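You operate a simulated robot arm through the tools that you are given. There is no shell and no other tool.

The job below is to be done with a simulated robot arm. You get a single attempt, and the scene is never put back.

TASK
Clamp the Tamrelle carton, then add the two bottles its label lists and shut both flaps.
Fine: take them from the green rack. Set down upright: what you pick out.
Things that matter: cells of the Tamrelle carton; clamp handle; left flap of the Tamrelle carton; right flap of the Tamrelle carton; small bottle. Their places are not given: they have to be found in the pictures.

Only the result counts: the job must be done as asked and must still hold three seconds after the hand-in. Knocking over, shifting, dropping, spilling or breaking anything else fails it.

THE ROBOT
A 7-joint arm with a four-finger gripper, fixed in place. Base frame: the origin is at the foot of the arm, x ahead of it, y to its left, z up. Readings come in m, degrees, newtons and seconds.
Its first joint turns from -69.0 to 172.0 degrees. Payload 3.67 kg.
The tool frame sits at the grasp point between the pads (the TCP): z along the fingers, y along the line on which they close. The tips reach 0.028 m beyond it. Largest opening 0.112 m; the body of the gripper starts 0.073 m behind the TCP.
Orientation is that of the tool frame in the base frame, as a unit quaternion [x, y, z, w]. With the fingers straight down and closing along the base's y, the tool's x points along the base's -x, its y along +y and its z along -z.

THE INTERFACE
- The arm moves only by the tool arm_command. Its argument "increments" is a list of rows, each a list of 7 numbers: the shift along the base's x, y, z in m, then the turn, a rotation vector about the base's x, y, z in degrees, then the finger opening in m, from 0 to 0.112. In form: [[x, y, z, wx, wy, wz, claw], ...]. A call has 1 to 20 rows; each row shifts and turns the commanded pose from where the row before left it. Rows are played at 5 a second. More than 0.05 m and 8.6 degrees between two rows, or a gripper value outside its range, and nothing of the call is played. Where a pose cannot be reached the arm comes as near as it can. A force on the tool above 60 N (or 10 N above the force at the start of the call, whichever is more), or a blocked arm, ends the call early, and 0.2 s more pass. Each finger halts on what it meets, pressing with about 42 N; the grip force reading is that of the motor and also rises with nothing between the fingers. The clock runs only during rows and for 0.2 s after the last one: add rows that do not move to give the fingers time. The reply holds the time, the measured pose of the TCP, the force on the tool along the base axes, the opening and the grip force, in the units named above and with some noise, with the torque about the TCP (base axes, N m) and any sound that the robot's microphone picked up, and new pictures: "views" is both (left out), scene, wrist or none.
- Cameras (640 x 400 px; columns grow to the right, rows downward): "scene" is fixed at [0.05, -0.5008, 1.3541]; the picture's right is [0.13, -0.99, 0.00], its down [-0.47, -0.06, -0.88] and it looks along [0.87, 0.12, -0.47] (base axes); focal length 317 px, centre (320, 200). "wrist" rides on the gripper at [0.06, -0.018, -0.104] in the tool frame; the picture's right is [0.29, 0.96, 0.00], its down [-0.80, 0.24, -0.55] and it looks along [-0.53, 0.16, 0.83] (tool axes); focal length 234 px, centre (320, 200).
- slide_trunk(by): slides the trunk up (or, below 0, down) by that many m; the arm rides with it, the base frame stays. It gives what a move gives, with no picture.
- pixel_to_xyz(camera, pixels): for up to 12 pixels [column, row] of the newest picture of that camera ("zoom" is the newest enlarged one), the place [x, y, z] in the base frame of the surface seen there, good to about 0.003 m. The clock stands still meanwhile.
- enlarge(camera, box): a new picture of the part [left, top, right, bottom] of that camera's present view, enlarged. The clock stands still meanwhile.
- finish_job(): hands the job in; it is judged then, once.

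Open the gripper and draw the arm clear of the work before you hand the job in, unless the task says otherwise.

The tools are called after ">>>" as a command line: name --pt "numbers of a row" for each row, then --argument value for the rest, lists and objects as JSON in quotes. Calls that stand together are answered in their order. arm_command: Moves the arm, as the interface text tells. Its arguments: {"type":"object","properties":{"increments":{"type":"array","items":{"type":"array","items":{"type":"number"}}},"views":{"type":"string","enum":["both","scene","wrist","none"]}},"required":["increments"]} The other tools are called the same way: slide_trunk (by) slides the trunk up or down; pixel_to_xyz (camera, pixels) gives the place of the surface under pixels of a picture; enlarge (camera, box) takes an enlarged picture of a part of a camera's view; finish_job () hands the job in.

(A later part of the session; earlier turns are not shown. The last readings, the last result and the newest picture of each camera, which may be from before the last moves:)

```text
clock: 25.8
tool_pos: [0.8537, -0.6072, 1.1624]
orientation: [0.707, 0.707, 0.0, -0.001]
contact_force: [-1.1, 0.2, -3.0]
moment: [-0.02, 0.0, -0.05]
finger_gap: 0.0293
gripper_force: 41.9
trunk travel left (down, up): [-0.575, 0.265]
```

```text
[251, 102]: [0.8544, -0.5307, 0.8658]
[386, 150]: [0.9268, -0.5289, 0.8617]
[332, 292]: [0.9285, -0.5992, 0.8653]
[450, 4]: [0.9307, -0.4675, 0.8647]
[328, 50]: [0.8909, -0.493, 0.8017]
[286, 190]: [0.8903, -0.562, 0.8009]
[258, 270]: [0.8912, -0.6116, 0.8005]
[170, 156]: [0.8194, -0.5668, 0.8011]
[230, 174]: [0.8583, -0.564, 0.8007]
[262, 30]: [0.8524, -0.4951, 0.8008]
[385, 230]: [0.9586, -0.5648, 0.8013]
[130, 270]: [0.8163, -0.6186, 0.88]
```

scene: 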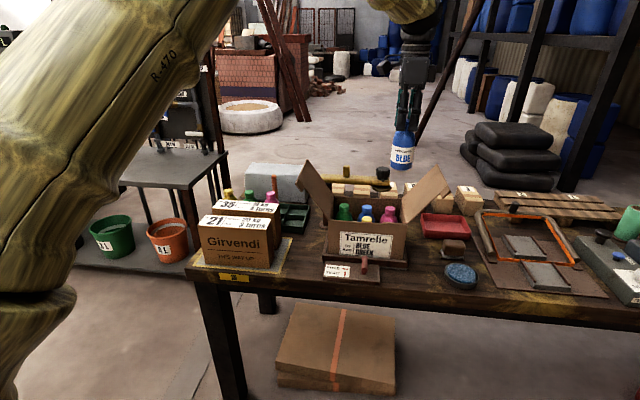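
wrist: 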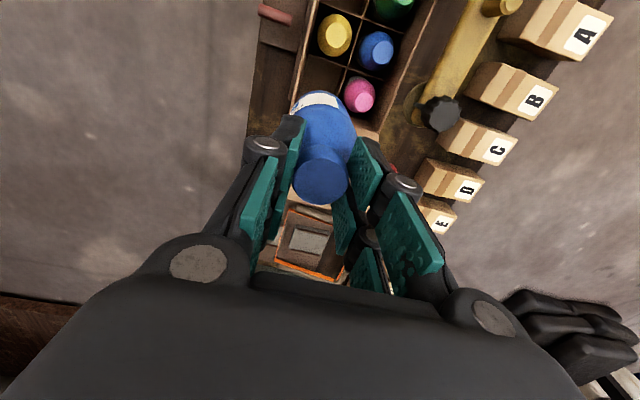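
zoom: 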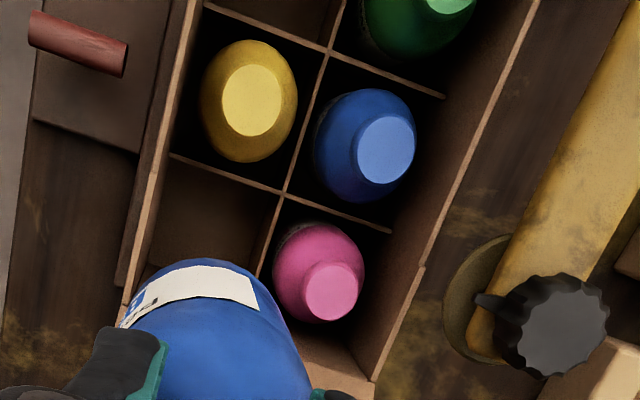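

Cells: dividers at y −0.494/−0.565 and x 0.8905, so the front-right cell centre is (0.8545,−0.600). I align and lower until the bottle's bottom is just above the carton, then check.

>>> arm_command --pt "0.0015 0.007 -0.02 0 0 0 0.01" --pt "0 0 -0.04 0 0 0 0.01" --pt "0 0 -0.04 0 0 0 0.01" --pt "0 0 -0.035 0 0 0 0.01" --pt "0 0 0 0 0 0 0.01"

>>> enlarge --camera "scene" --box '[310, 140, 450, 260]'

>>> enlarge --camera "wrist" --box '[230, 0, 450, 240]'

```text
clock: 27.0
tool_pos: [0.8568, -0.5993, 1.0285]
orientation: [0.706, 0.708, 0.0, 0.0]
contact_force: [0.0, 0.1, -3.1]
moment: [-0.02, 0.0, -0.02]
finger_gap: 0.029
gripper_force: 42.1
trunk travel left (down, up): [-0.575, 0.265]
```

scene: 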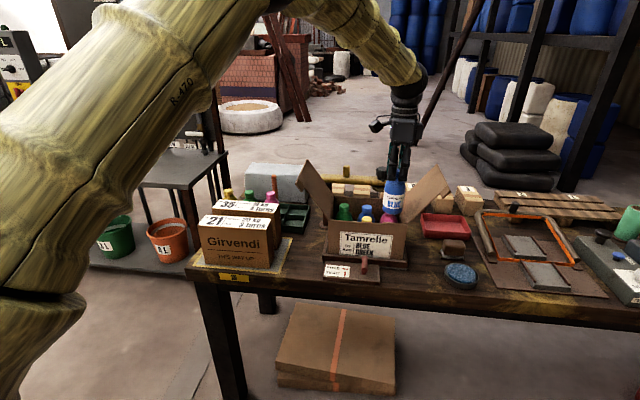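
wrist: 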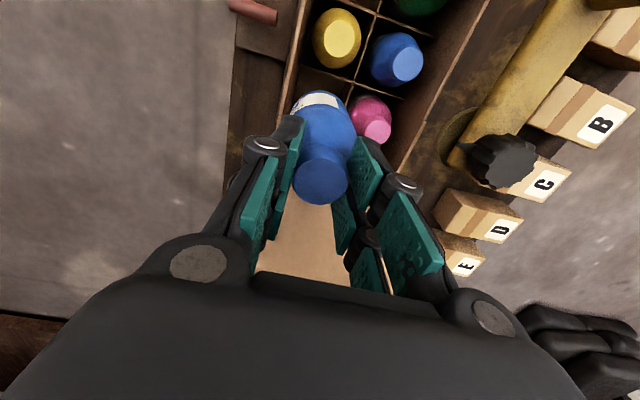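

```text
3.33 times, centred on (380, 200) of scene
```

zoom: 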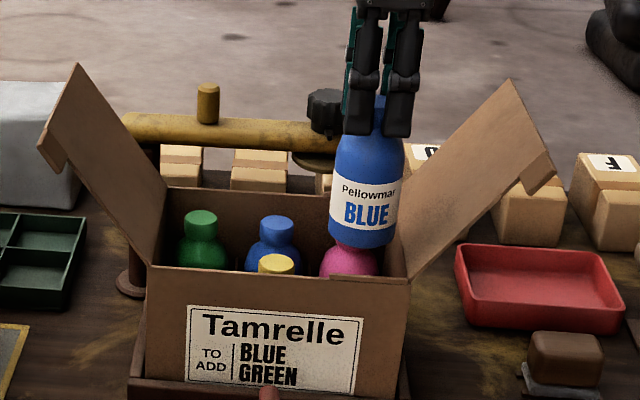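

```text
1.67 times, centred on (340, 120) of wrist
```

zoom: 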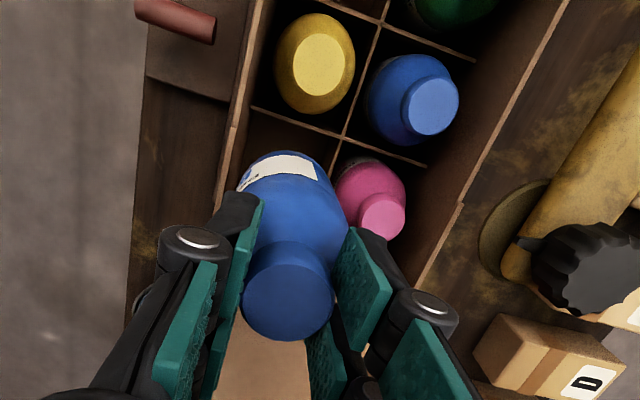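

The bottle is over the cell. I shift 3 mm away from the front wall and lower to just above the carton floor.

>>> arm_command --pt "0.001 0 -0.03 0 0 0 0.01" --pt "0 0 -0.03 0 0 0 0.01" --pt "0 0 -0.03 0 0 0 0.01" --pt "0 0 -0.03 0 0 0 0.01" --pt "0 0 -0.015 0 0 0 0.01" --pt "0 0 0 0 0 0 0.01"

>>> enlarge --camera "scene" --box '[310, 140, 450, 260]'

```text
clock: 28.4
tool_pos: [0.8572, -0.6006, 0.8914]
orientation: [0.706, 0.708, 0.0, 0.001]
contact_force: [0.2, -0.4, -3.1]
moment: [-0.01, -0.01, 0.01]
finger_gap: 0.029
gripper_force: 41.7
trunk travel left (down, up): [-0.575, 0.265]
```

scene: 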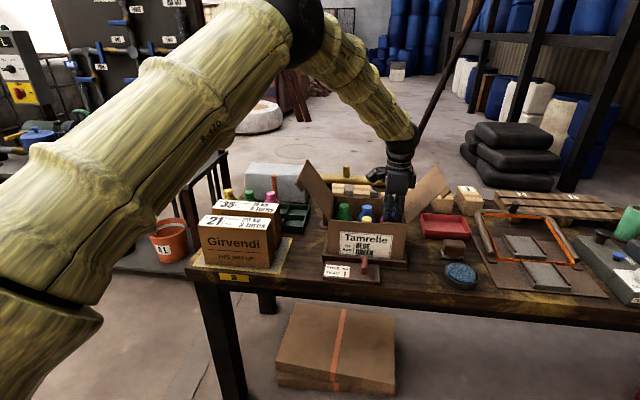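
wrist: 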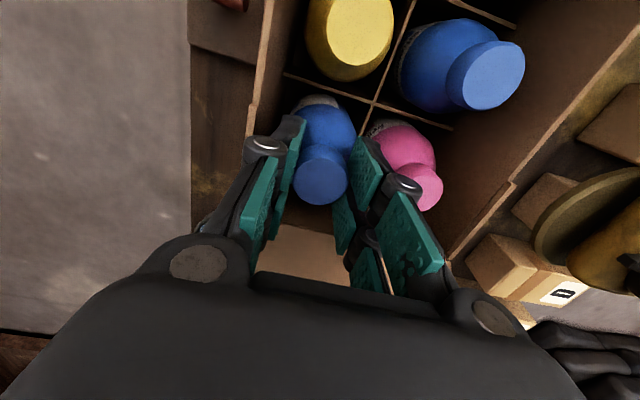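

```text
3.33 times, centred on (380, 200) of scene
```

zoom: 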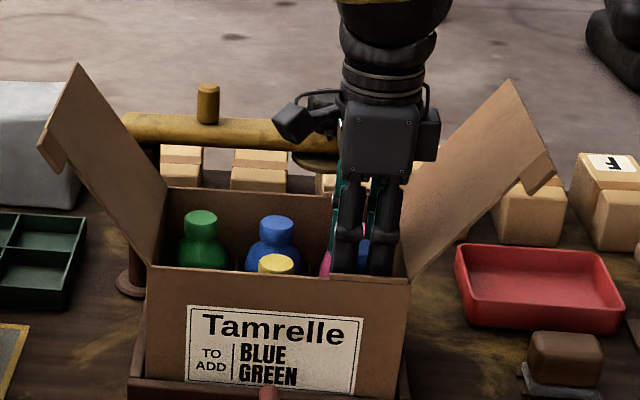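

Still free (−3 N is the bottle's weight). I lower in small steps to find the floor, expected at TCP z≈0.873.

>>> arm_command --pt "0 0 -0.008 0 0 0 0.01" --pt "0 0 -0.006 0 0 0 0.01" --pt "0 0 -0.003 0 0 0 0.01" --pt "0 0 0 0 0 0 0.01" --views "wrist"

```text
clock: 29.4
tool_pos: [0.857, -0.5992, 0.8745]
orientation: [0.707, 0.707, 0.0, 0.0]
contact_force: [0.2, 0.4, -2.9]
moment: [0.02, 0.04, 0.01]
finger_gap: 0.0293
gripper_force: 41.6
trunk travel left (down, up): [-0.575, 0.265]
```

wrist: 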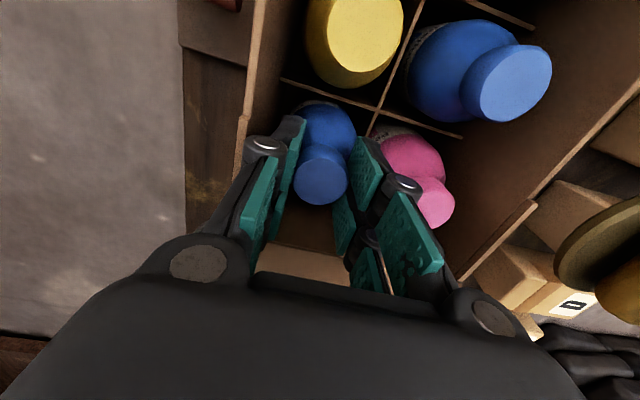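

No floor contact yet. I go down in 1.5 mm steps.

>>> arm_command --pt "0 0 -0.0015 0 0 0 0.01" --pt "0 0 -0.0015 0 0 0 0.01" --pt "0 0 0 0 0 0 0.01" --views "none"

```text
clock: 30.2
tool_pos: [0.8571, -0.5993, 0.8716]
orientation: [0.707, 0.707, 0.001, 0.0]
contact_force: [0.1, -0.4, -1.4]
moment: [0.0, -0.01, 0.01]
finger_gap: 0.0292
gripper_force: 41.9
trunk travel left (down, up): [-0.575, 0.265]
```

The weight reading is dropping (−1.4 N): the bottle touches the floor. One more millimetre, then I open slightly and withdraw upward.

>>> arm_command --pt "0 0 -0.001 0 0 0 0.01" --pt "0 0 0 0 0 0 0.033" --pt "0 0 0 0 0 0 0.04" --pt "0 0 0 0 0 0 0.042" --pt "0 0 0 0 0 0 0.042" --views "both"

```text
clock: 31.4
tool_pos: [0.8571, -0.5978, 0.8711]
orientation: [0.707, 0.707, 0.0, 0.0]
contact_force: [1.4, -0.9, 1.5]
moment: [-0.01, 0.03, -0.01]
finger_gap: 0.0418
gripper_force: 0.0
trunk travel left (down, up): [-0.575, 0.265]
```

scene: 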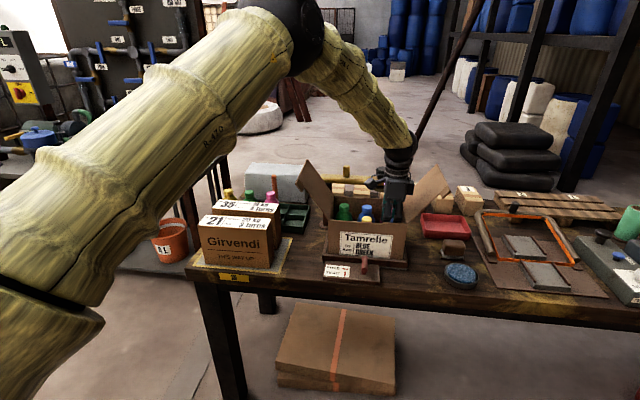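
wrist: 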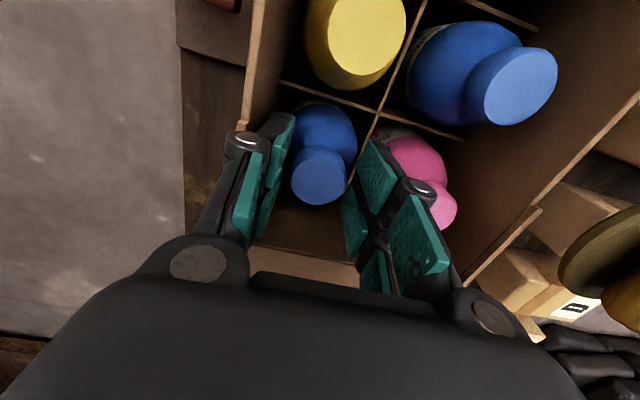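

The bottle is released and stands. I rise straight up to z≈1.16 and look.

>>> arm_command --pt "0 0 0.02 0 0 0 0.042" --pt "0 0 0.04 0 0 0 0.042" --pt "0 0 0.045 0 0 0 0.042" --pt "0 0 0.045 0 0 0 0.042" --pt "0 0 0.045 0 0 0 0.05" --pt "0 0 0.045 0 0 0 0.05" --pt "0 0 0.045 0 0 0 0.05" --pt "0 0 0 0 0 0 0.05"

>>> enlarge --camera "wrist" --box '[230, 0, 450, 240]'

>>> enlarge --camera "scene" --box '[310, 160, 430, 280]'

```text
clock: 33.2
tool_pos: [0.8587, -0.5995, 1.157]
orientation: [0.707, 0.707, 0.0, -0.002]
contact_force: [-0.3, 0.0, -0.4]
moment: [0.03, 0.02, 0.03]
finger_gap: 0.05
gripper_force: 0.1
trunk travel left (down, up): [-0.575, 0.265]
```

scene: 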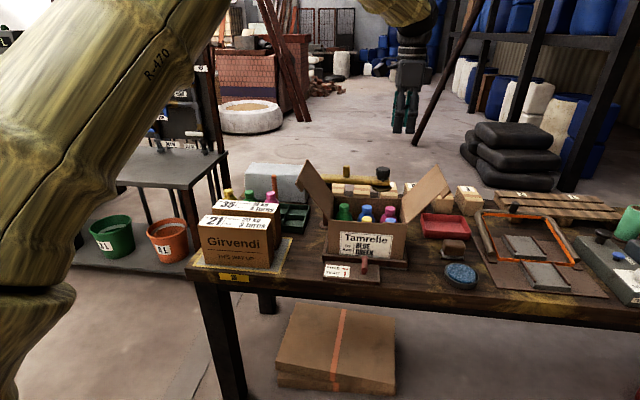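
wrist: 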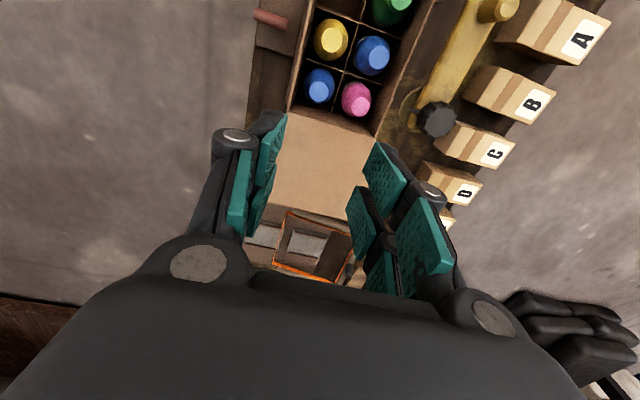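

```text
1.67 times, centred on (340, 120) of wrist
```

zoom: 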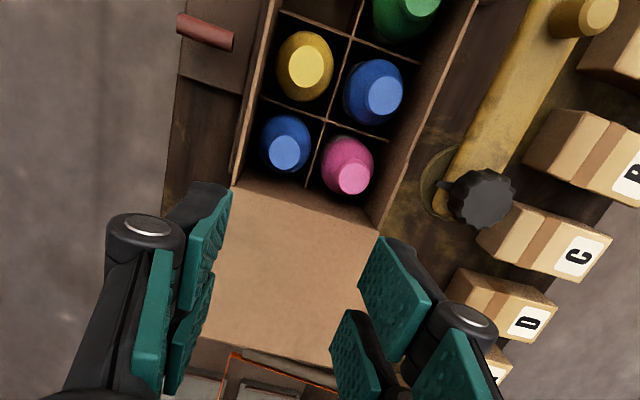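

```text
3.33 times, centred on (370, 220) of scene
```

zoom: 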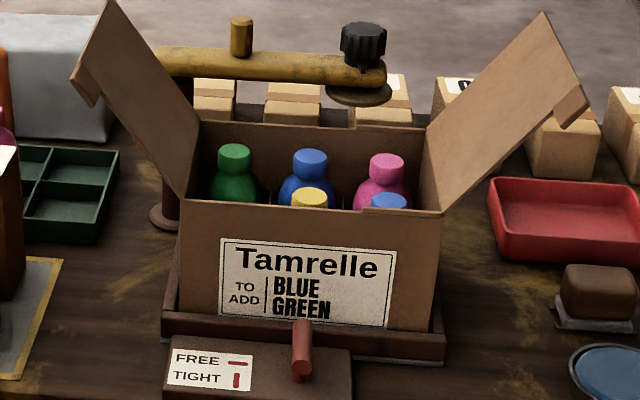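

Blue is standing in the front-right cell. Now I travel back over to the green bottle at about (0.984,−0.128) and lower to z≈0.97.

>>> arm_command --pt "0.0105 0.0393 0 0 0 0 0.06" --pt "0.0105 0.0393 0 0 0 0 0.06" --pt "0.0105 0.0393 0 0 0 0 0.06" --pt "0.0105 0.0393 0 0 0 0 0.06" --pt "0.0105 0.0393 0 0 0 0 0.06" --pt "0.0105 0.0393 0 0 0 0 0.06" --pt "0.0105 0.0393 0 0 0 0 0.06" --pt "0.0105 0.0393 0 0 0 0 0.06" --pt "0.0105 0.0393 0 0 0 0 0.06" --pt "0.0105 0.0393 0 0 0 0 0.06" --pt "0.0105 0.0393 0 0 0 0 0.06" --pt "0.0105 0.0393 0 0 0 0 0.06" --pt "0 0 -0.045 0 0 0 0.06" --pt "0 0 -0.045 0 0 0 0.06" --pt "0 0 -0.045 0 0 0 0.06" --pt "0 0 -0.045 0 0 0 0.06" --pt "0 0 0 0 0 0 0.06"

>>> enlarge --camera "wrist" --box '[270, 60, 390, 180]'

```text
clock: 36.8
tool_pos: [0.9831, -0.1279, 0.9766]
orientation: [0.707, 0.707, 0.0, 0.001]
contact_force: [0.4, 0.2, 0.1]
moment: [0.01, -0.02, 0.02]
finger_gap: 0.0601
gripper_force: 0.0
trunk travel left (down, up): [-0.575, 0.265]
```

scene: 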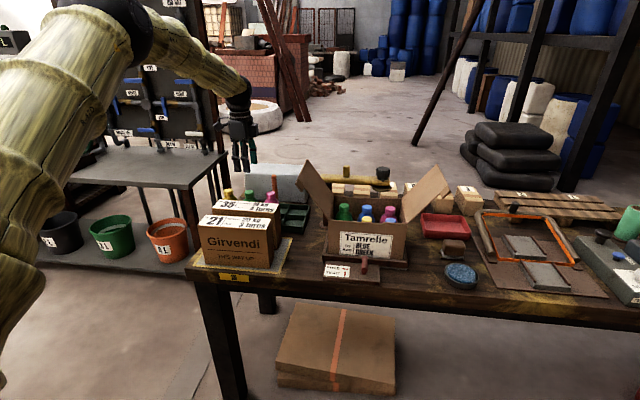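
wrist: 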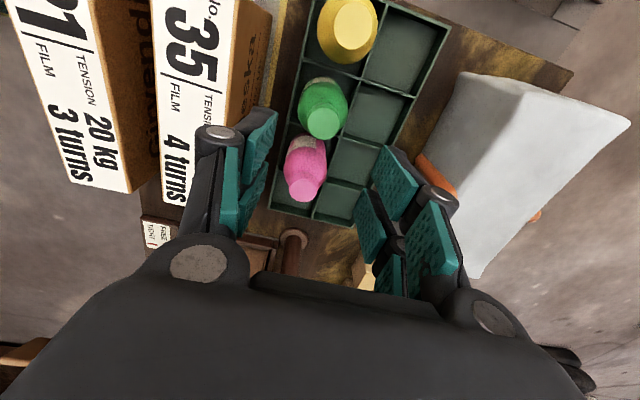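

```text
3.33 times, centred on (330, 120) of wrist
```

zoom: 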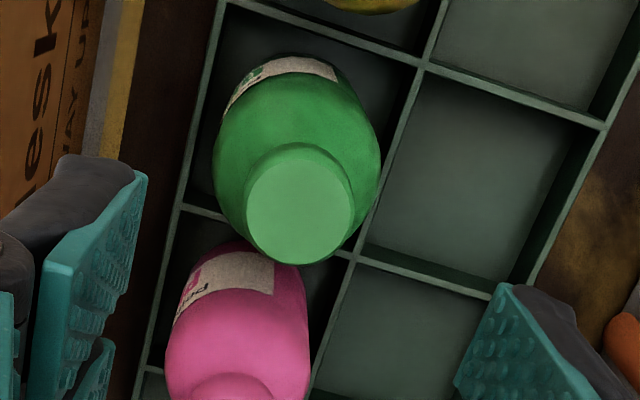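

Cap disc centre is at zoom (300,210). Measuring it.

>>> pixel_to_xyz --camera "zoom" --pixels '[[300, 210], [253, 212], [347, 206], [302, 165], [300, 255]]'

```text
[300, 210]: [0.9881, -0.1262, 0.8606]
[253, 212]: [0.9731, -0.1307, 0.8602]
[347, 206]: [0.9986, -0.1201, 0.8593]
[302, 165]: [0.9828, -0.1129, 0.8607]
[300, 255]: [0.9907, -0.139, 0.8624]
```

Green cap centre (0.986,−0.126). I shift onto it, lower to TCP z≈0.868 and close.

>>> arm_command --pt "0.0045 0.0024 -0.03 0 0 0 0.06" --pt "0 0 -0.03 0 0 0 0.06" --pt "0 0 -0.03 0 0 0 0.055" --pt "0 0 -0.019 0 0 0 0.05" --pt "0 0 0 0 0 0 0.05" --pt "0 0 0 0 0 0 0.035" --pt "0 0 0 0 0 0 0.02" --pt "0 0 0 0 0 0 0.01" --pt "0 0 0 0 0 0 0.01" --views "wrist"

```text
clock: 38.8
tool_pos: [0.9887, -0.1241, 0.8658]
orientation: [0.708, 0.706, 0.001, 0.0]
contact_force: [-0.2, 0.3, -0.4]
moment: [-0.04, -0.09, 0.0]
finger_gap: 0.0292
gripper_force: 41.9
trunk travel left (down, up): [-0.575, 0.265]
```

wrist: 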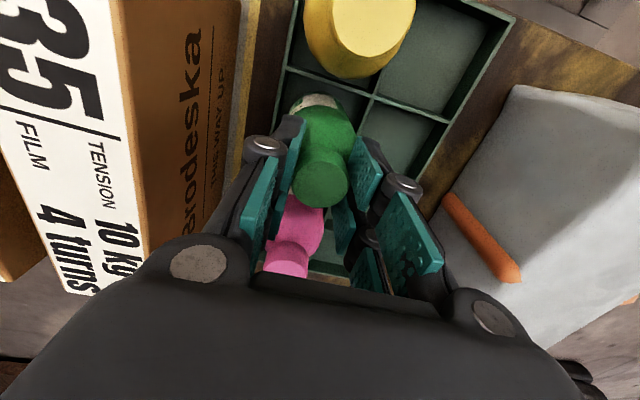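

Green cap gripped (0.0292 m). I lift straight up to z≈1.16.

>>> arm_command --pt "0 0 0.015 0 0 0 0.01" --pt "0 0 0.03 0 0 0 0.01" --pt "0 0 0.04 0 0 0 0.01" --pt "0 0 0.04 0 0 0 0.01" --pt "0 0 0.04 0 0 0 0.01" --pt "0 0 0.045 0 0 0 0.01" --pt "0 0 0.045 0 0 0 0.01" --pt "0 0 0.04 0 0 0 0.01" --pt "0 0 0 0 0 0 0.01" --views "both"

>>> enlarge --camera "scene" --box '[190, 90, 330, 230]'

```text
clock: 40.8
tool_pos: [0.9872, -0.126, 1.1634]
orientation: [0.707, 0.707, 0.0, 0.0]
contact_force: [0.7, 0.0, -3.3]
moment: [-0.03, 0.0, 0.03]
finger_gap: 0.0288
gripper_force: 41.4
trunk travel left (down, up): [-0.575, 0.265]
```

scene: 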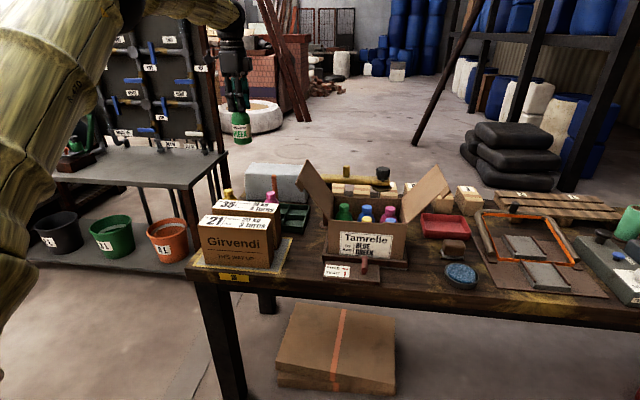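
wrist: 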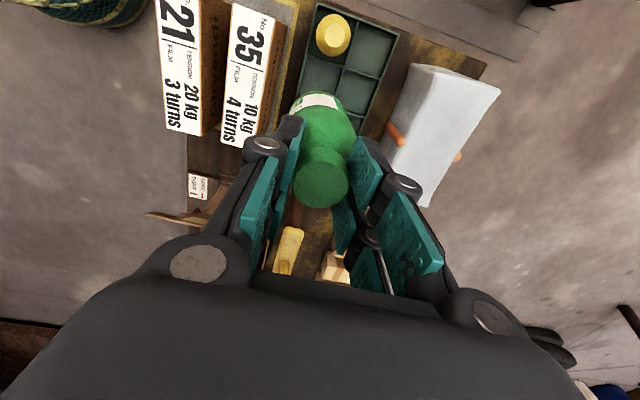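

```text
2.86 times, centred on (260, 160) of scene
```

zoom: 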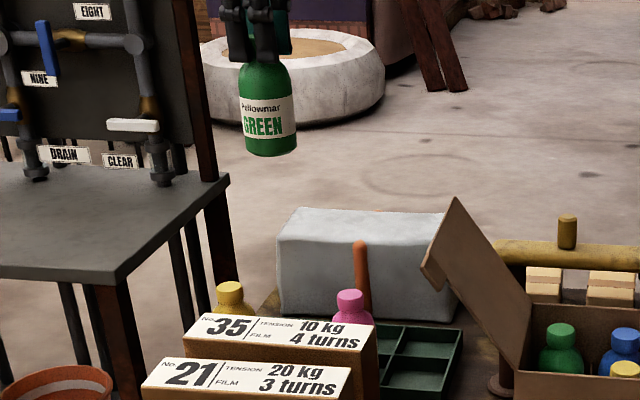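

The GREEN bottle hangs straight. I carry it over the front-left cell (0.8555,−0.459) and lower it to just above the carton.

>>> arm_command --pt "-0.0065 -0.0165 0 0 0 0 0.01" --pt "-0.0131 -0.0333 0 0 0 0 0.01" --pt "-0.0131 -0.0333 0 0 0 0 0.01" --pt "-0.0131 -0.0333 0 0 0 0 0.01" --pt "-0.0131 -0.0333 0 0 0 0 0.01" --pt "-0.0131 -0.0333 0 0 0 0 0.01" --pt "-0.0131 -0.0333 0 0 0 0 0.01" --pt "-0.0131 -0.0333 0 0 0 0 0.01" --pt "-0.0131 -0.0333 0 0 0 0 0.01" --pt "-0.0131 -0.0333 0 0 0 0 0.01" --pt "-0.0061 -0.0168 0 0 0 0 0.01" --pt "0 0 -0.03 0 0 0 0.01" --pt "0 0 -0.035 0 0 0 0.01" --pt "0 0 -0.035 0 0 0 0.01" --pt "0 0 -0.035 0 0 0 0.01" --pt "0 0 0 0 0 0 0.01"

>>> enlarge --camera "scene" --box '[290, 140, 430, 260]'

>>> enlarge --camera "wrist" --box '[230, 0, 450, 240]'

```text
clock: 44.2
tool_pos: [0.8557, -0.4565, 1.0264]
orientation: [0.708, 0.706, -0.001, 0.0]
contact_force: [0.0, 0.4, -1.9]
moment: [-0.03, -0.03, 0.0]
finger_gap: 0.0292
gripper_force: 42.3
trunk travel left (down, up): [-0.575, 0.265]
```

scene: 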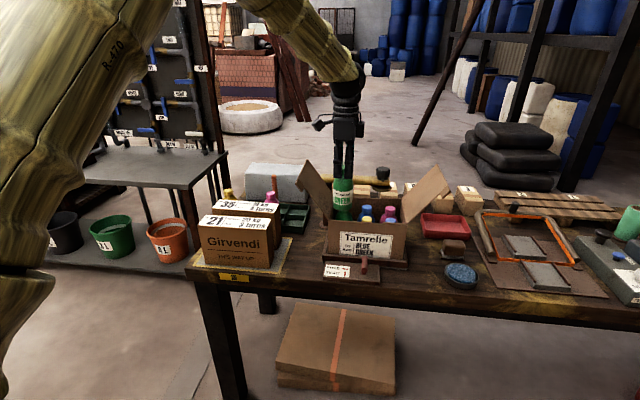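
wrist: 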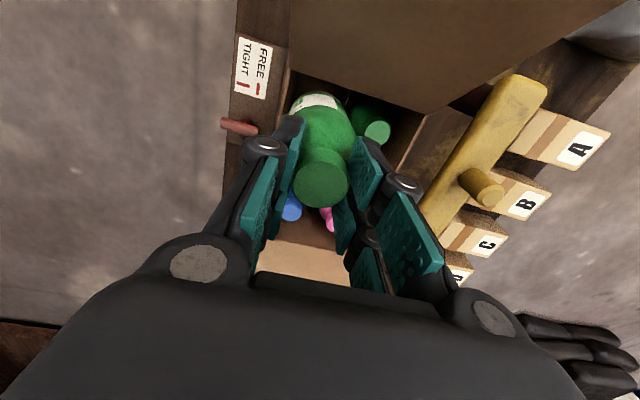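

```text
3.33 times, centred on (360, 200) of scene
```

zoom: 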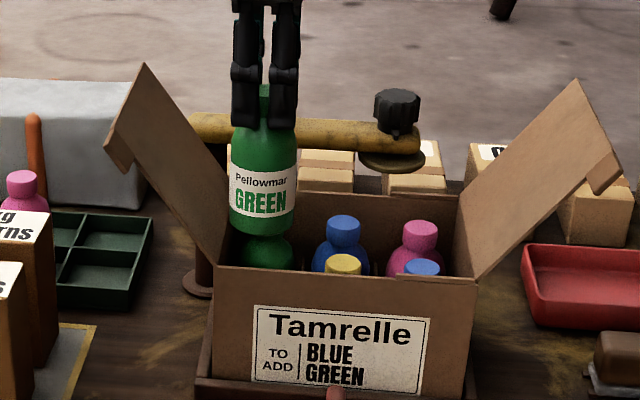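

```text
1.67 times, centred on (340, 120) of wrist
```

zoom: 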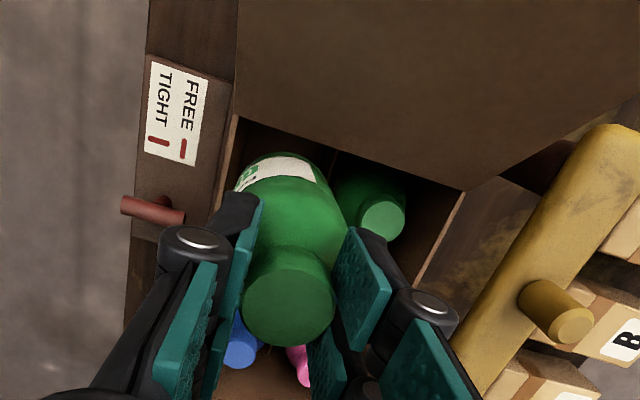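

Alignment looks good, but the wrist camera housing would come near the left flap. I turn the gripper +45° here (the bottle is round) so the camera swings away from the flap.

>>> arm_command --pt "0 0 0 0 0 7.5 0.01" --pt "0 0 0 0 0 7.5 0.01" --pt "0 0 0 0 0 7.5 0.01" --pt "0 0 0 0 0 7.5 0.01" --pt "0 0 0 0 0 7.5 0.01" --pt "0 0 0 0 0 7.5 0.01" --pt "0 0 0 0 0 0 0.01"

>>> enlarge --camera "scene" --box '[290, 100, 430, 260]'

>>> enlarge --camera "wrist" --box '[230, 20, 450, 260]'

```text
clock: 45.8
tool_pos: [0.8559, -0.4584, 1.0277]
orientation: [0.383, 0.924, 0.0, 0.0]
contact_force: [0.1, 0.2, -2.6]
moment: [0.02, -0.03, 0.01]
finger_gap: 0.0291
gripper_force: 41.6
trunk travel left (down, up): [-0.575, 0.265]
```

scene: 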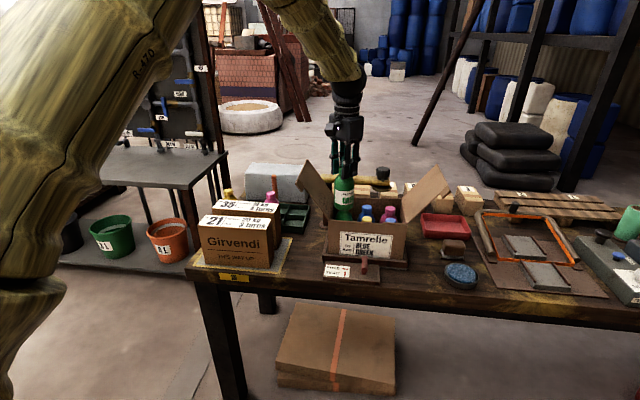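
wrist: 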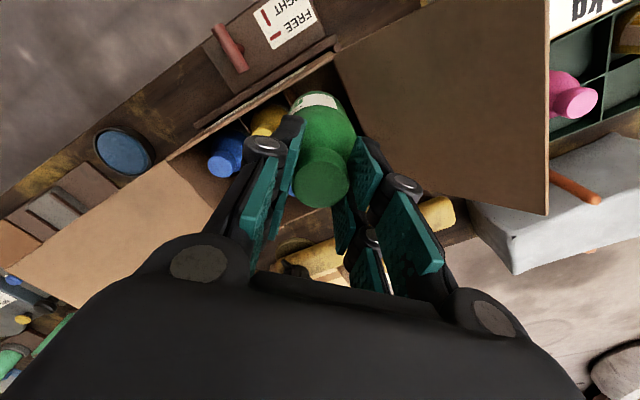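

```text
2.50 times, centred on (360, 180) of scene
```

zoom: 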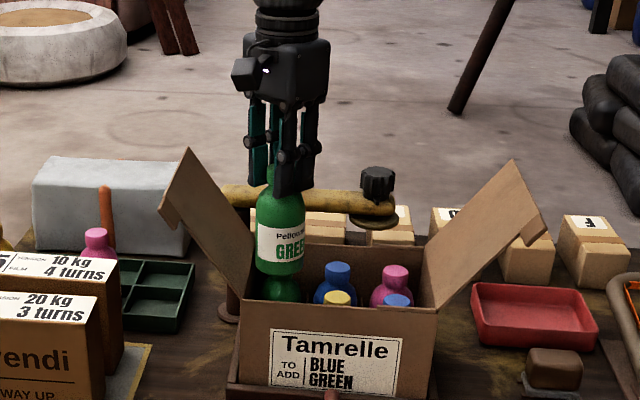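

```text
1.67 times, centred on (340, 140) of wrist
```

zoom: 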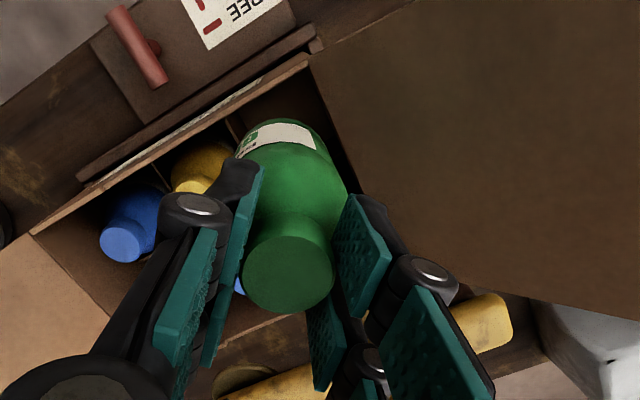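

The housing is clear of the flap. I lower into the cell to just above the floor.

>>> arm_command --pt "0.001 -0.001 -0.03 0 0 0 0.01" --pt "0 0 -0.03 0 0 0 0.01" --pt "0 0 -0.03 0 0 0 0.01" --pt "0 0 -0.03 0 0 0 0.01" --pt "0 0 -0.02 0 0 0 0.01" --pt "0 0 -0.009 0 0 0 0.01" --pt "0 0 0 0 0 0 0.01"

>>> enlarge --camera "scene" --box '[290, 100, 430, 260]'

```text
clock: 47.4
tool_pos: [0.859, -0.4591, 0.8787]
orientation: [0.384, 0.923, -0.001, 0.0]
contact_force: [-1.0, -7.2, -0.7]
moment: [0.07, -0.03, -0.03]
finger_gap: 0.0289
gripper_force: 42.1
trunk travel left (down, up): [-0.575, 0.265]
```

scene: 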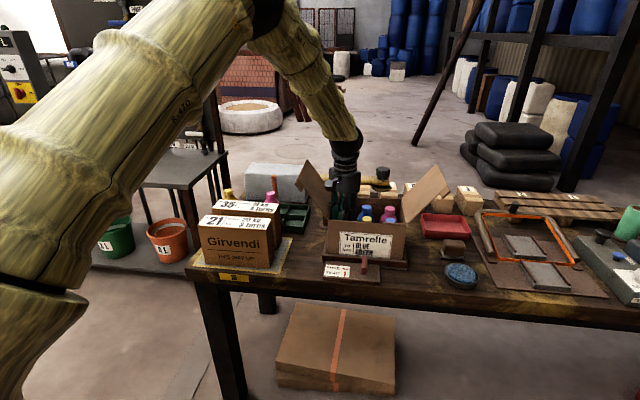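
wrist: 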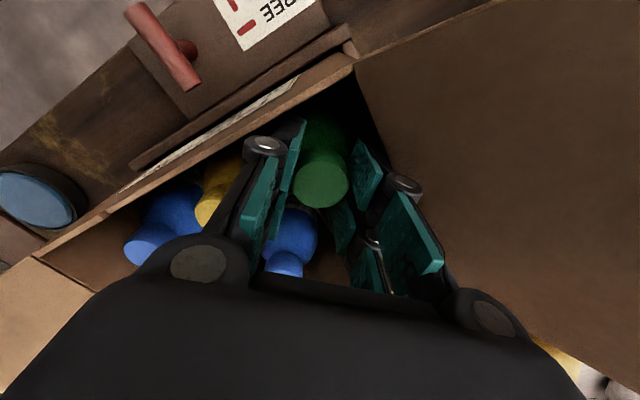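

```text
2.50 times, centred on (360, 180) of scene
```

zoom: 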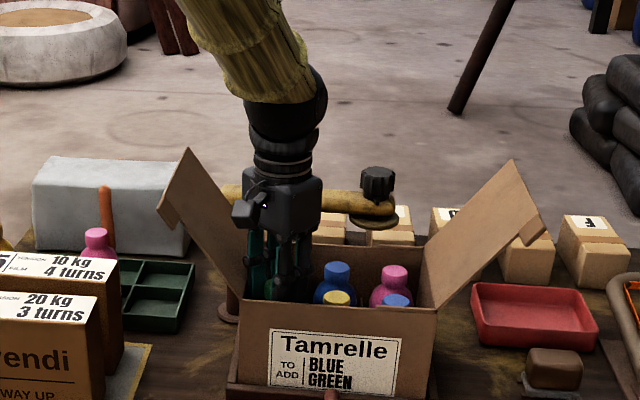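

A lateral force of −7 N in y appeared: something touches on the left side near TCP height. I measure the flap and left wall near the finger before going on.

>>> pixel_to_xyz --camera "wrist" --pixels '[[358, 75], [375, 125], [395, 160], [430, 190], [470, 270], [510, 300], [540, 340], [600, 100], [500, 120], [340, 90], [400, 184], [320, 170]]'

>>> enlarge --camera "wrist" --box '[280, 40, 560, 360]'

```text
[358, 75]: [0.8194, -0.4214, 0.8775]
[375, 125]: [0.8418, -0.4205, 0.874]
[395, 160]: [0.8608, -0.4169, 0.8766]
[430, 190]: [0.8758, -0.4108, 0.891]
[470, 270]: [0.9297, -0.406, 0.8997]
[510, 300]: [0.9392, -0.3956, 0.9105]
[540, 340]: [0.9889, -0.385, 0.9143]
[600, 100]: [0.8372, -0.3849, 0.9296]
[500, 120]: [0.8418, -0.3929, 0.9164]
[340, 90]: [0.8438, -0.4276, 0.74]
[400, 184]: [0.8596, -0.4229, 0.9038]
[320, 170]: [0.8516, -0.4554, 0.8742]
```

```text
1.25 times, centred on (420, 200) of wrist
```

zoom: 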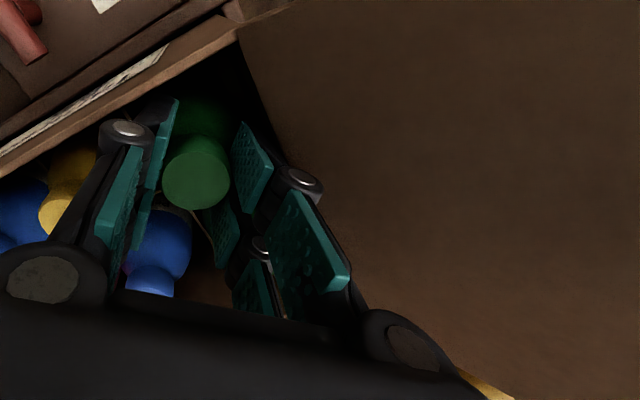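

The finger knuckle is brushing the lower part of the left flap. I raise the bottle again and turn to close along x with the camera on the far (−y) side, which keeps everything away from the flap.

>>> arm_command --pt "0 -0.001 0.03 0 0 0 0.01" --pt "0 0 0.04 0 0 0 0.01" --pt "0 0 0.04 0 0 0 0.01" --pt "0 0 0.04 0 0 0 0.01" --pt "0 0 0 0 0 0 0.01"

>>> enlarge --camera "scene" --box '[290, 100, 430, 260]'

```text
clock: 48.6
tool_pos: [0.8599, -0.4588, 1.0284]
orientation: [0.383, 0.924, 0.0, -0.001]
contact_force: [0.3, -0.1, -3.1]
moment: [-0.01, 0.01, -0.01]
finger_gap: 0.0291
gripper_force: 41.8
trunk travel left (down, up): [-0.575, 0.265]
```

scene: 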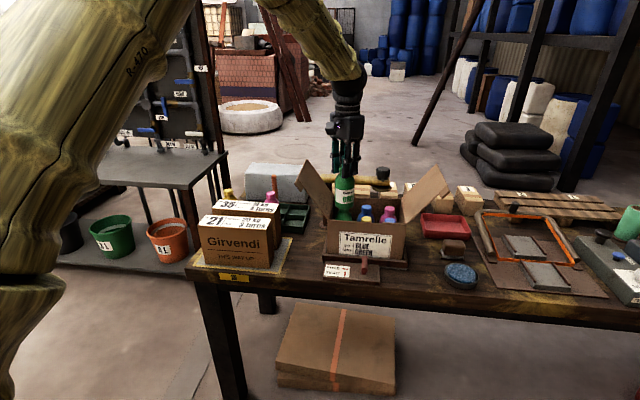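
wrist: 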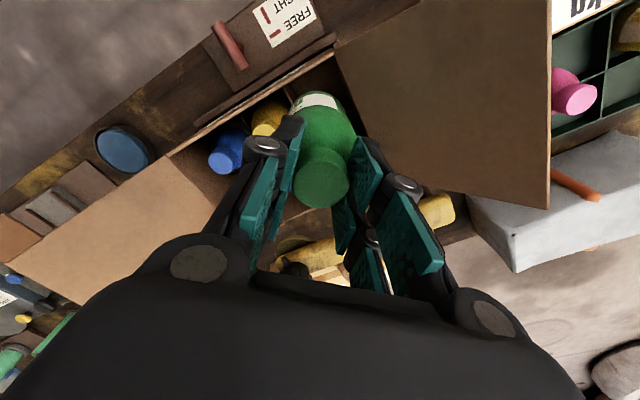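

```text
2.50 times, centred on (360, 180) of scene
```

zoom: 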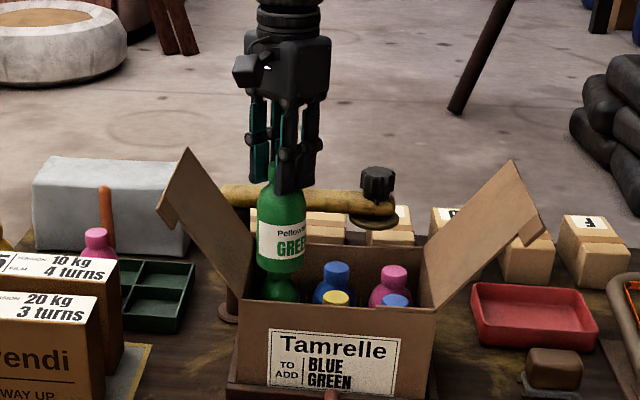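

Free again, flap looks unchanged. I rotate +135° so the camera side is −y and the fingers close along x.

>>> arm_command --pt "0 0 0 0 0 7.5 0.01" --pt "0 0 0 0 0 7.5 0.01" --pt "0 0 0 0 0 7.5 0.01" --pt "0 0 0 0 0 7.5 0.01" --pt "0 0 0 0 0 7.5 0.01" --pt "0 0 0 0 0 7.5 0.01" --pt "0 0 0 0 0 7.5 0.01" --pt "0 0 0 0 0 7.5 0.01" --pt "0 0 0 0 0 7.5 0.01" --pt "0 0 0 0 0 7.5 0.01" --pt "0 0 0 0 0 7.5 0.01" --pt "0 0 0 0 0 7.5 0.01" --pt "0 0 0 0 0 7.5 0.01" --pt "0 0 0 0 0 7.5 0.01" --pt "0 0 0 0 0 7.5 0.01" --pt "0 0 0 0 0 7.5 0.01" --pt "0 0 0 0 0 7.5 0.01" --pt "0 0 0 0 0 7.5 0.01" --pt "0 0 0 0 0 0 0.01"

>>> enlarge --camera "scene" --box '[290, 100, 430, 260]'

>>> enlarge --camera "wrist" --box '[230, 20, 450, 260]'

```text
clock: 52.6
tool_pos: [0.8566, -0.461, 1.0279]
orientation: [0.707, -0.707, 0.001, 0.0]
contact_force: [0.0, -0.5, -2.9]
moment: [0.01, 0.0, 0.01]
finger_gap: 0.0294
gripper_force: 42.0
trunk travel left (down, up): [-0.575, 0.265]
```

scene: 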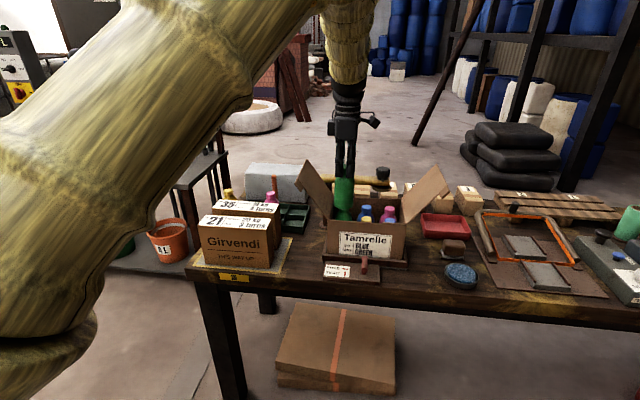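
wrist: 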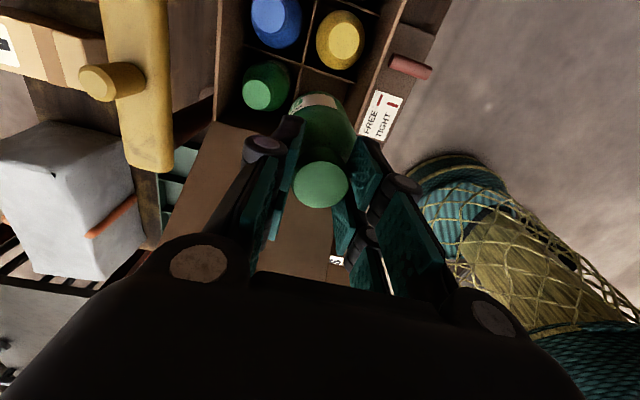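

```text
2.50 times, centred on (360, 180) of scene
```

zoom: 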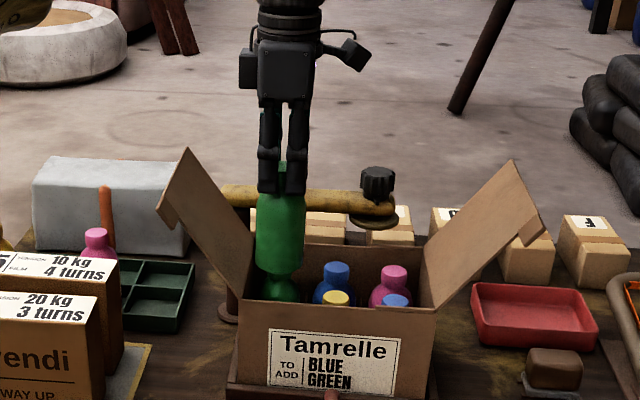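

```text
1.67 times, centred on (340, 140) of wrist
```

zoom: 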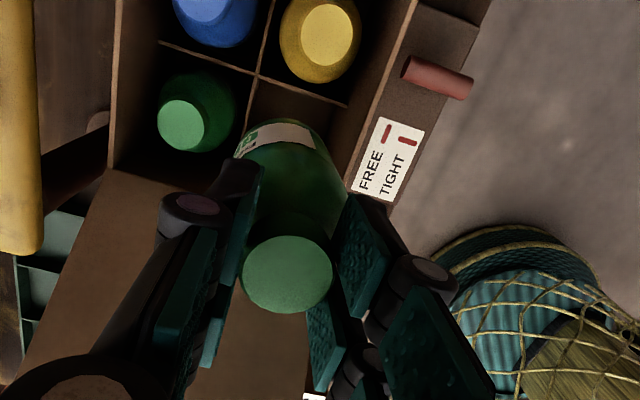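

Now clear on the left side. I lower into the cell again, stopping at z≈0.883.

>>> arm_command --pt "0 0 -0.03 0 0 0 0.01" --pt "0 0 -0.03 0 0 0 0.01" --pt "0 0 -0.03 0 0 0 0.01" --pt "0 0 -0.03 0 0 0 0.01" --pt "0 0 -0.015 0 0 0 0.01" --pt "0 0 -0.01 0 0 0 0.01" --pt "0 0 0 0 0 0 0.01"

>>> enlarge --camera "scene" --box '[290, 100, 430, 260]'

```text
clock: 54.2
tool_pos: [0.8576, -0.4595, 0.884]
orientation: [-0.707, 0.707, -0.001, 0.0]
contact_force: [0.2, -0.5, -2.2]
moment: [-0.02, 0.03, 0.01]
finger_gap: 0.0293
gripper_force: 42.1
trunk travel left (down, up): [-0.575, 0.265]
```

scene: 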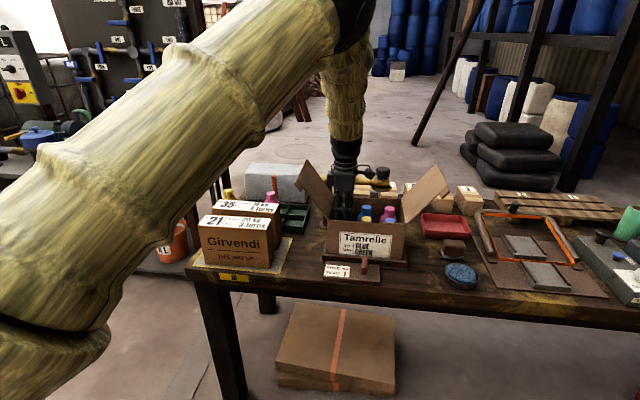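
wrist: 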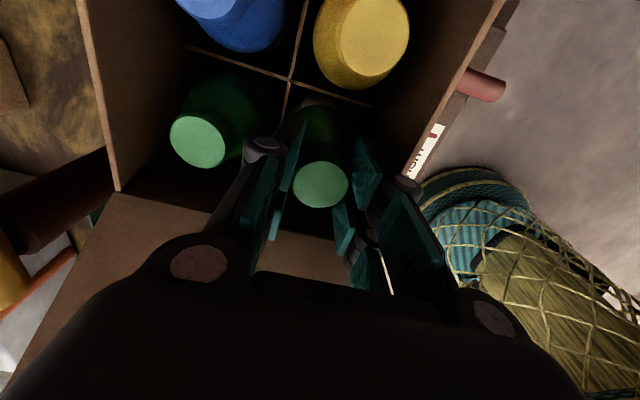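

```text
2.50 times, centred on (360, 180) of scene
```

zoom: 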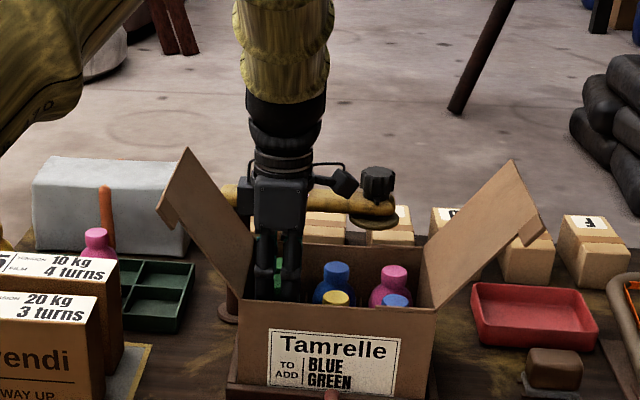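

No lateral force now. I lower in small steps toward floor contact at about 0.872.

>>> arm_command --pt "0 0 -0.005 0 0 0 0.01" --pt "0 0 -0.003 0 0 0 0.01" --pt "0 0 -0.0015 0 0 0 0.01" --pt "0 0 0 0 0 0 0.01" --views "none"

```text
clock: 55.2
tool_pos: [0.8562, -0.4605, 0.8741]
orientation: [0.707, -0.707, 0.0, 0.0]
contact_force: [0.0, 0.2, -2.9]
moment: [-0.02, -0.02, 0.01]
finger_gap: 0.0289
gripper_force: 41.8
trunk travel left (down, up): [-0.575, 0.265]
```

>>> arm_command --pt "0 0 -0.0015 0 0 0 0.01" --pt "0 0 -0.001 0 0 0 0.01" --pt "0 0 0 0 0 0 0.01" --views "none"

```text
clock: 56.0
tool_pos: [0.8577, -0.4593, 0.8705]
orientation: [0.707, -0.707, 0.0, -0.001]
contact_force: [1.0, 0.0, -2.8]
moment: [0.0, 0.04, -0.02]
finger_gap: 0.0291
gripper_force: 42.4
trunk travel left (down, up): [-0.575, 0.265]
```

Still hanging (−2.8 N). I continue in 1 mm steps.

>>> arm_command --pt "0 0 -0.001 0 0 0 0.01" --pt "0 0 -0.001 0 0 0 0.01" --pt "0 0 0 0 0 0 0.01" --views "none"

```text
clock: 56.8
tool_pos: [0.8573, -0.4607, 0.869]
orientation: [0.707, -0.707, 0.0, 0.0]
contact_force: [0.6, 0.1, -0.5]
moment: [0.04, 0.07, -0.03]
finger_gap: 0.0291
gripper_force: 42.3
trunk travel left (down, up): [-0.575, 0.265]
```

The weight is taken by the floor (−0.5 N). I open a little and rise straight up.

>>> arm_command --pt "0 0 0 0 0 0 0.033" --pt "0 0 0 0 0 0 0.04" --pt "0 0 0 0 0 0 0.042" --pt "0 0 0 0 0 0 0.042" --pt "0 0 0.02 0 0 0 0.042" --pt "0 0 0.03 0 0 0 0.042" --pt "0 0 0.045 0 0 0 0.042" --pt "0 0 0.045 0 0 0 0.042" --pt "0 0 0.045 0 0 0 0.042" --pt "0 0 0.045 0 0 0 0.042" --pt "0 0 0.045 0 0 0 0.042" --pt "0 0 0 0 0 0 0.042"

>>> enlarge --camera "scene" --box '[290, 140, 450, 280]'

>>> enlarge --camera "wrist" --box '[150, 0, 430, 240]'

```text
clock: 59.4
tool_pos: [0.8576, -0.4602, 1.1444]
orientation: [0.707, -0.707, -0.001, 0.0]
contact_force: [0.7, -0.4, 0.0]
moment: [0.0, 0.05, 0.0]
finger_gap: 0.0421
gripper_force: 0.0
trunk travel left (down, up): [-0.575, 0.265]
```

scene: 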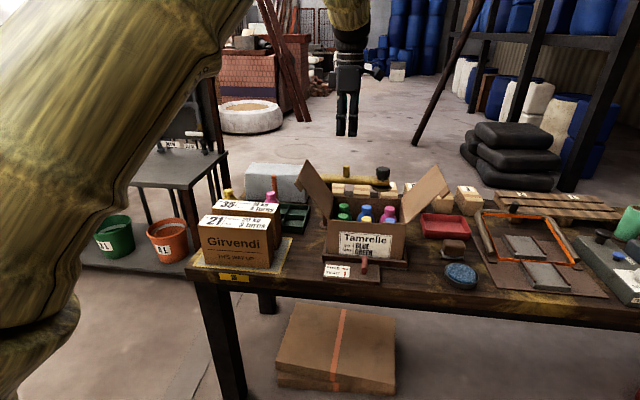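
wrist: 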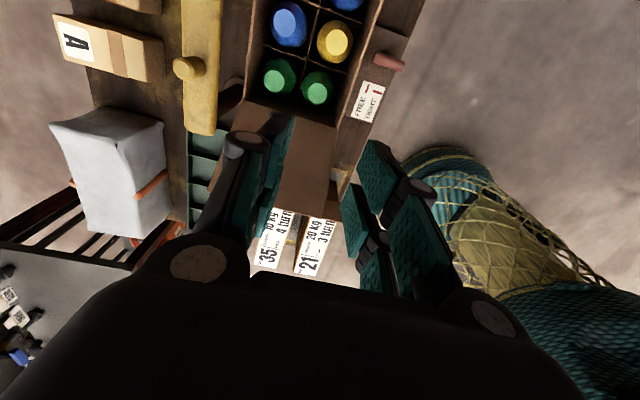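

```text
2.86 times, centred on (370, 210) of scene
```

zoom: 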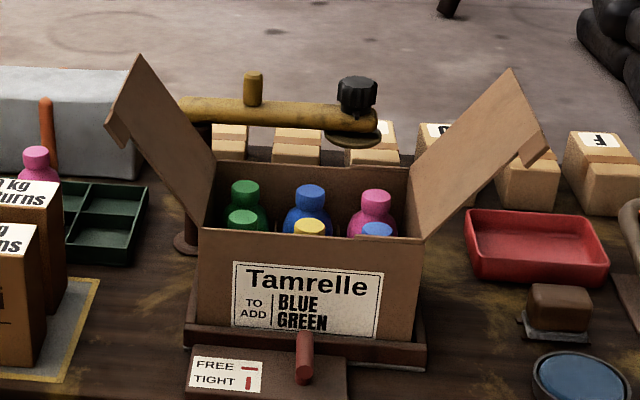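

```text
1.67 times, centred on (290, 120) of wrist
```

zoom: 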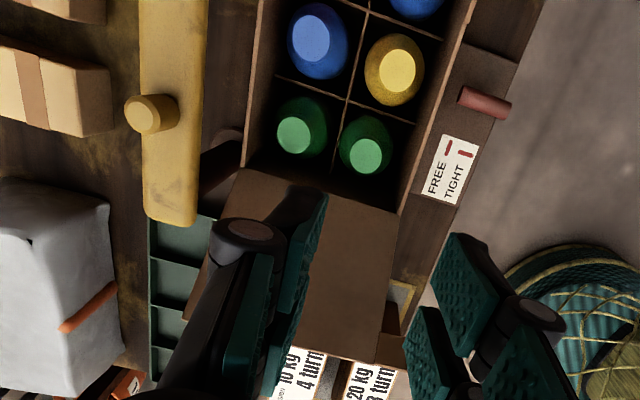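

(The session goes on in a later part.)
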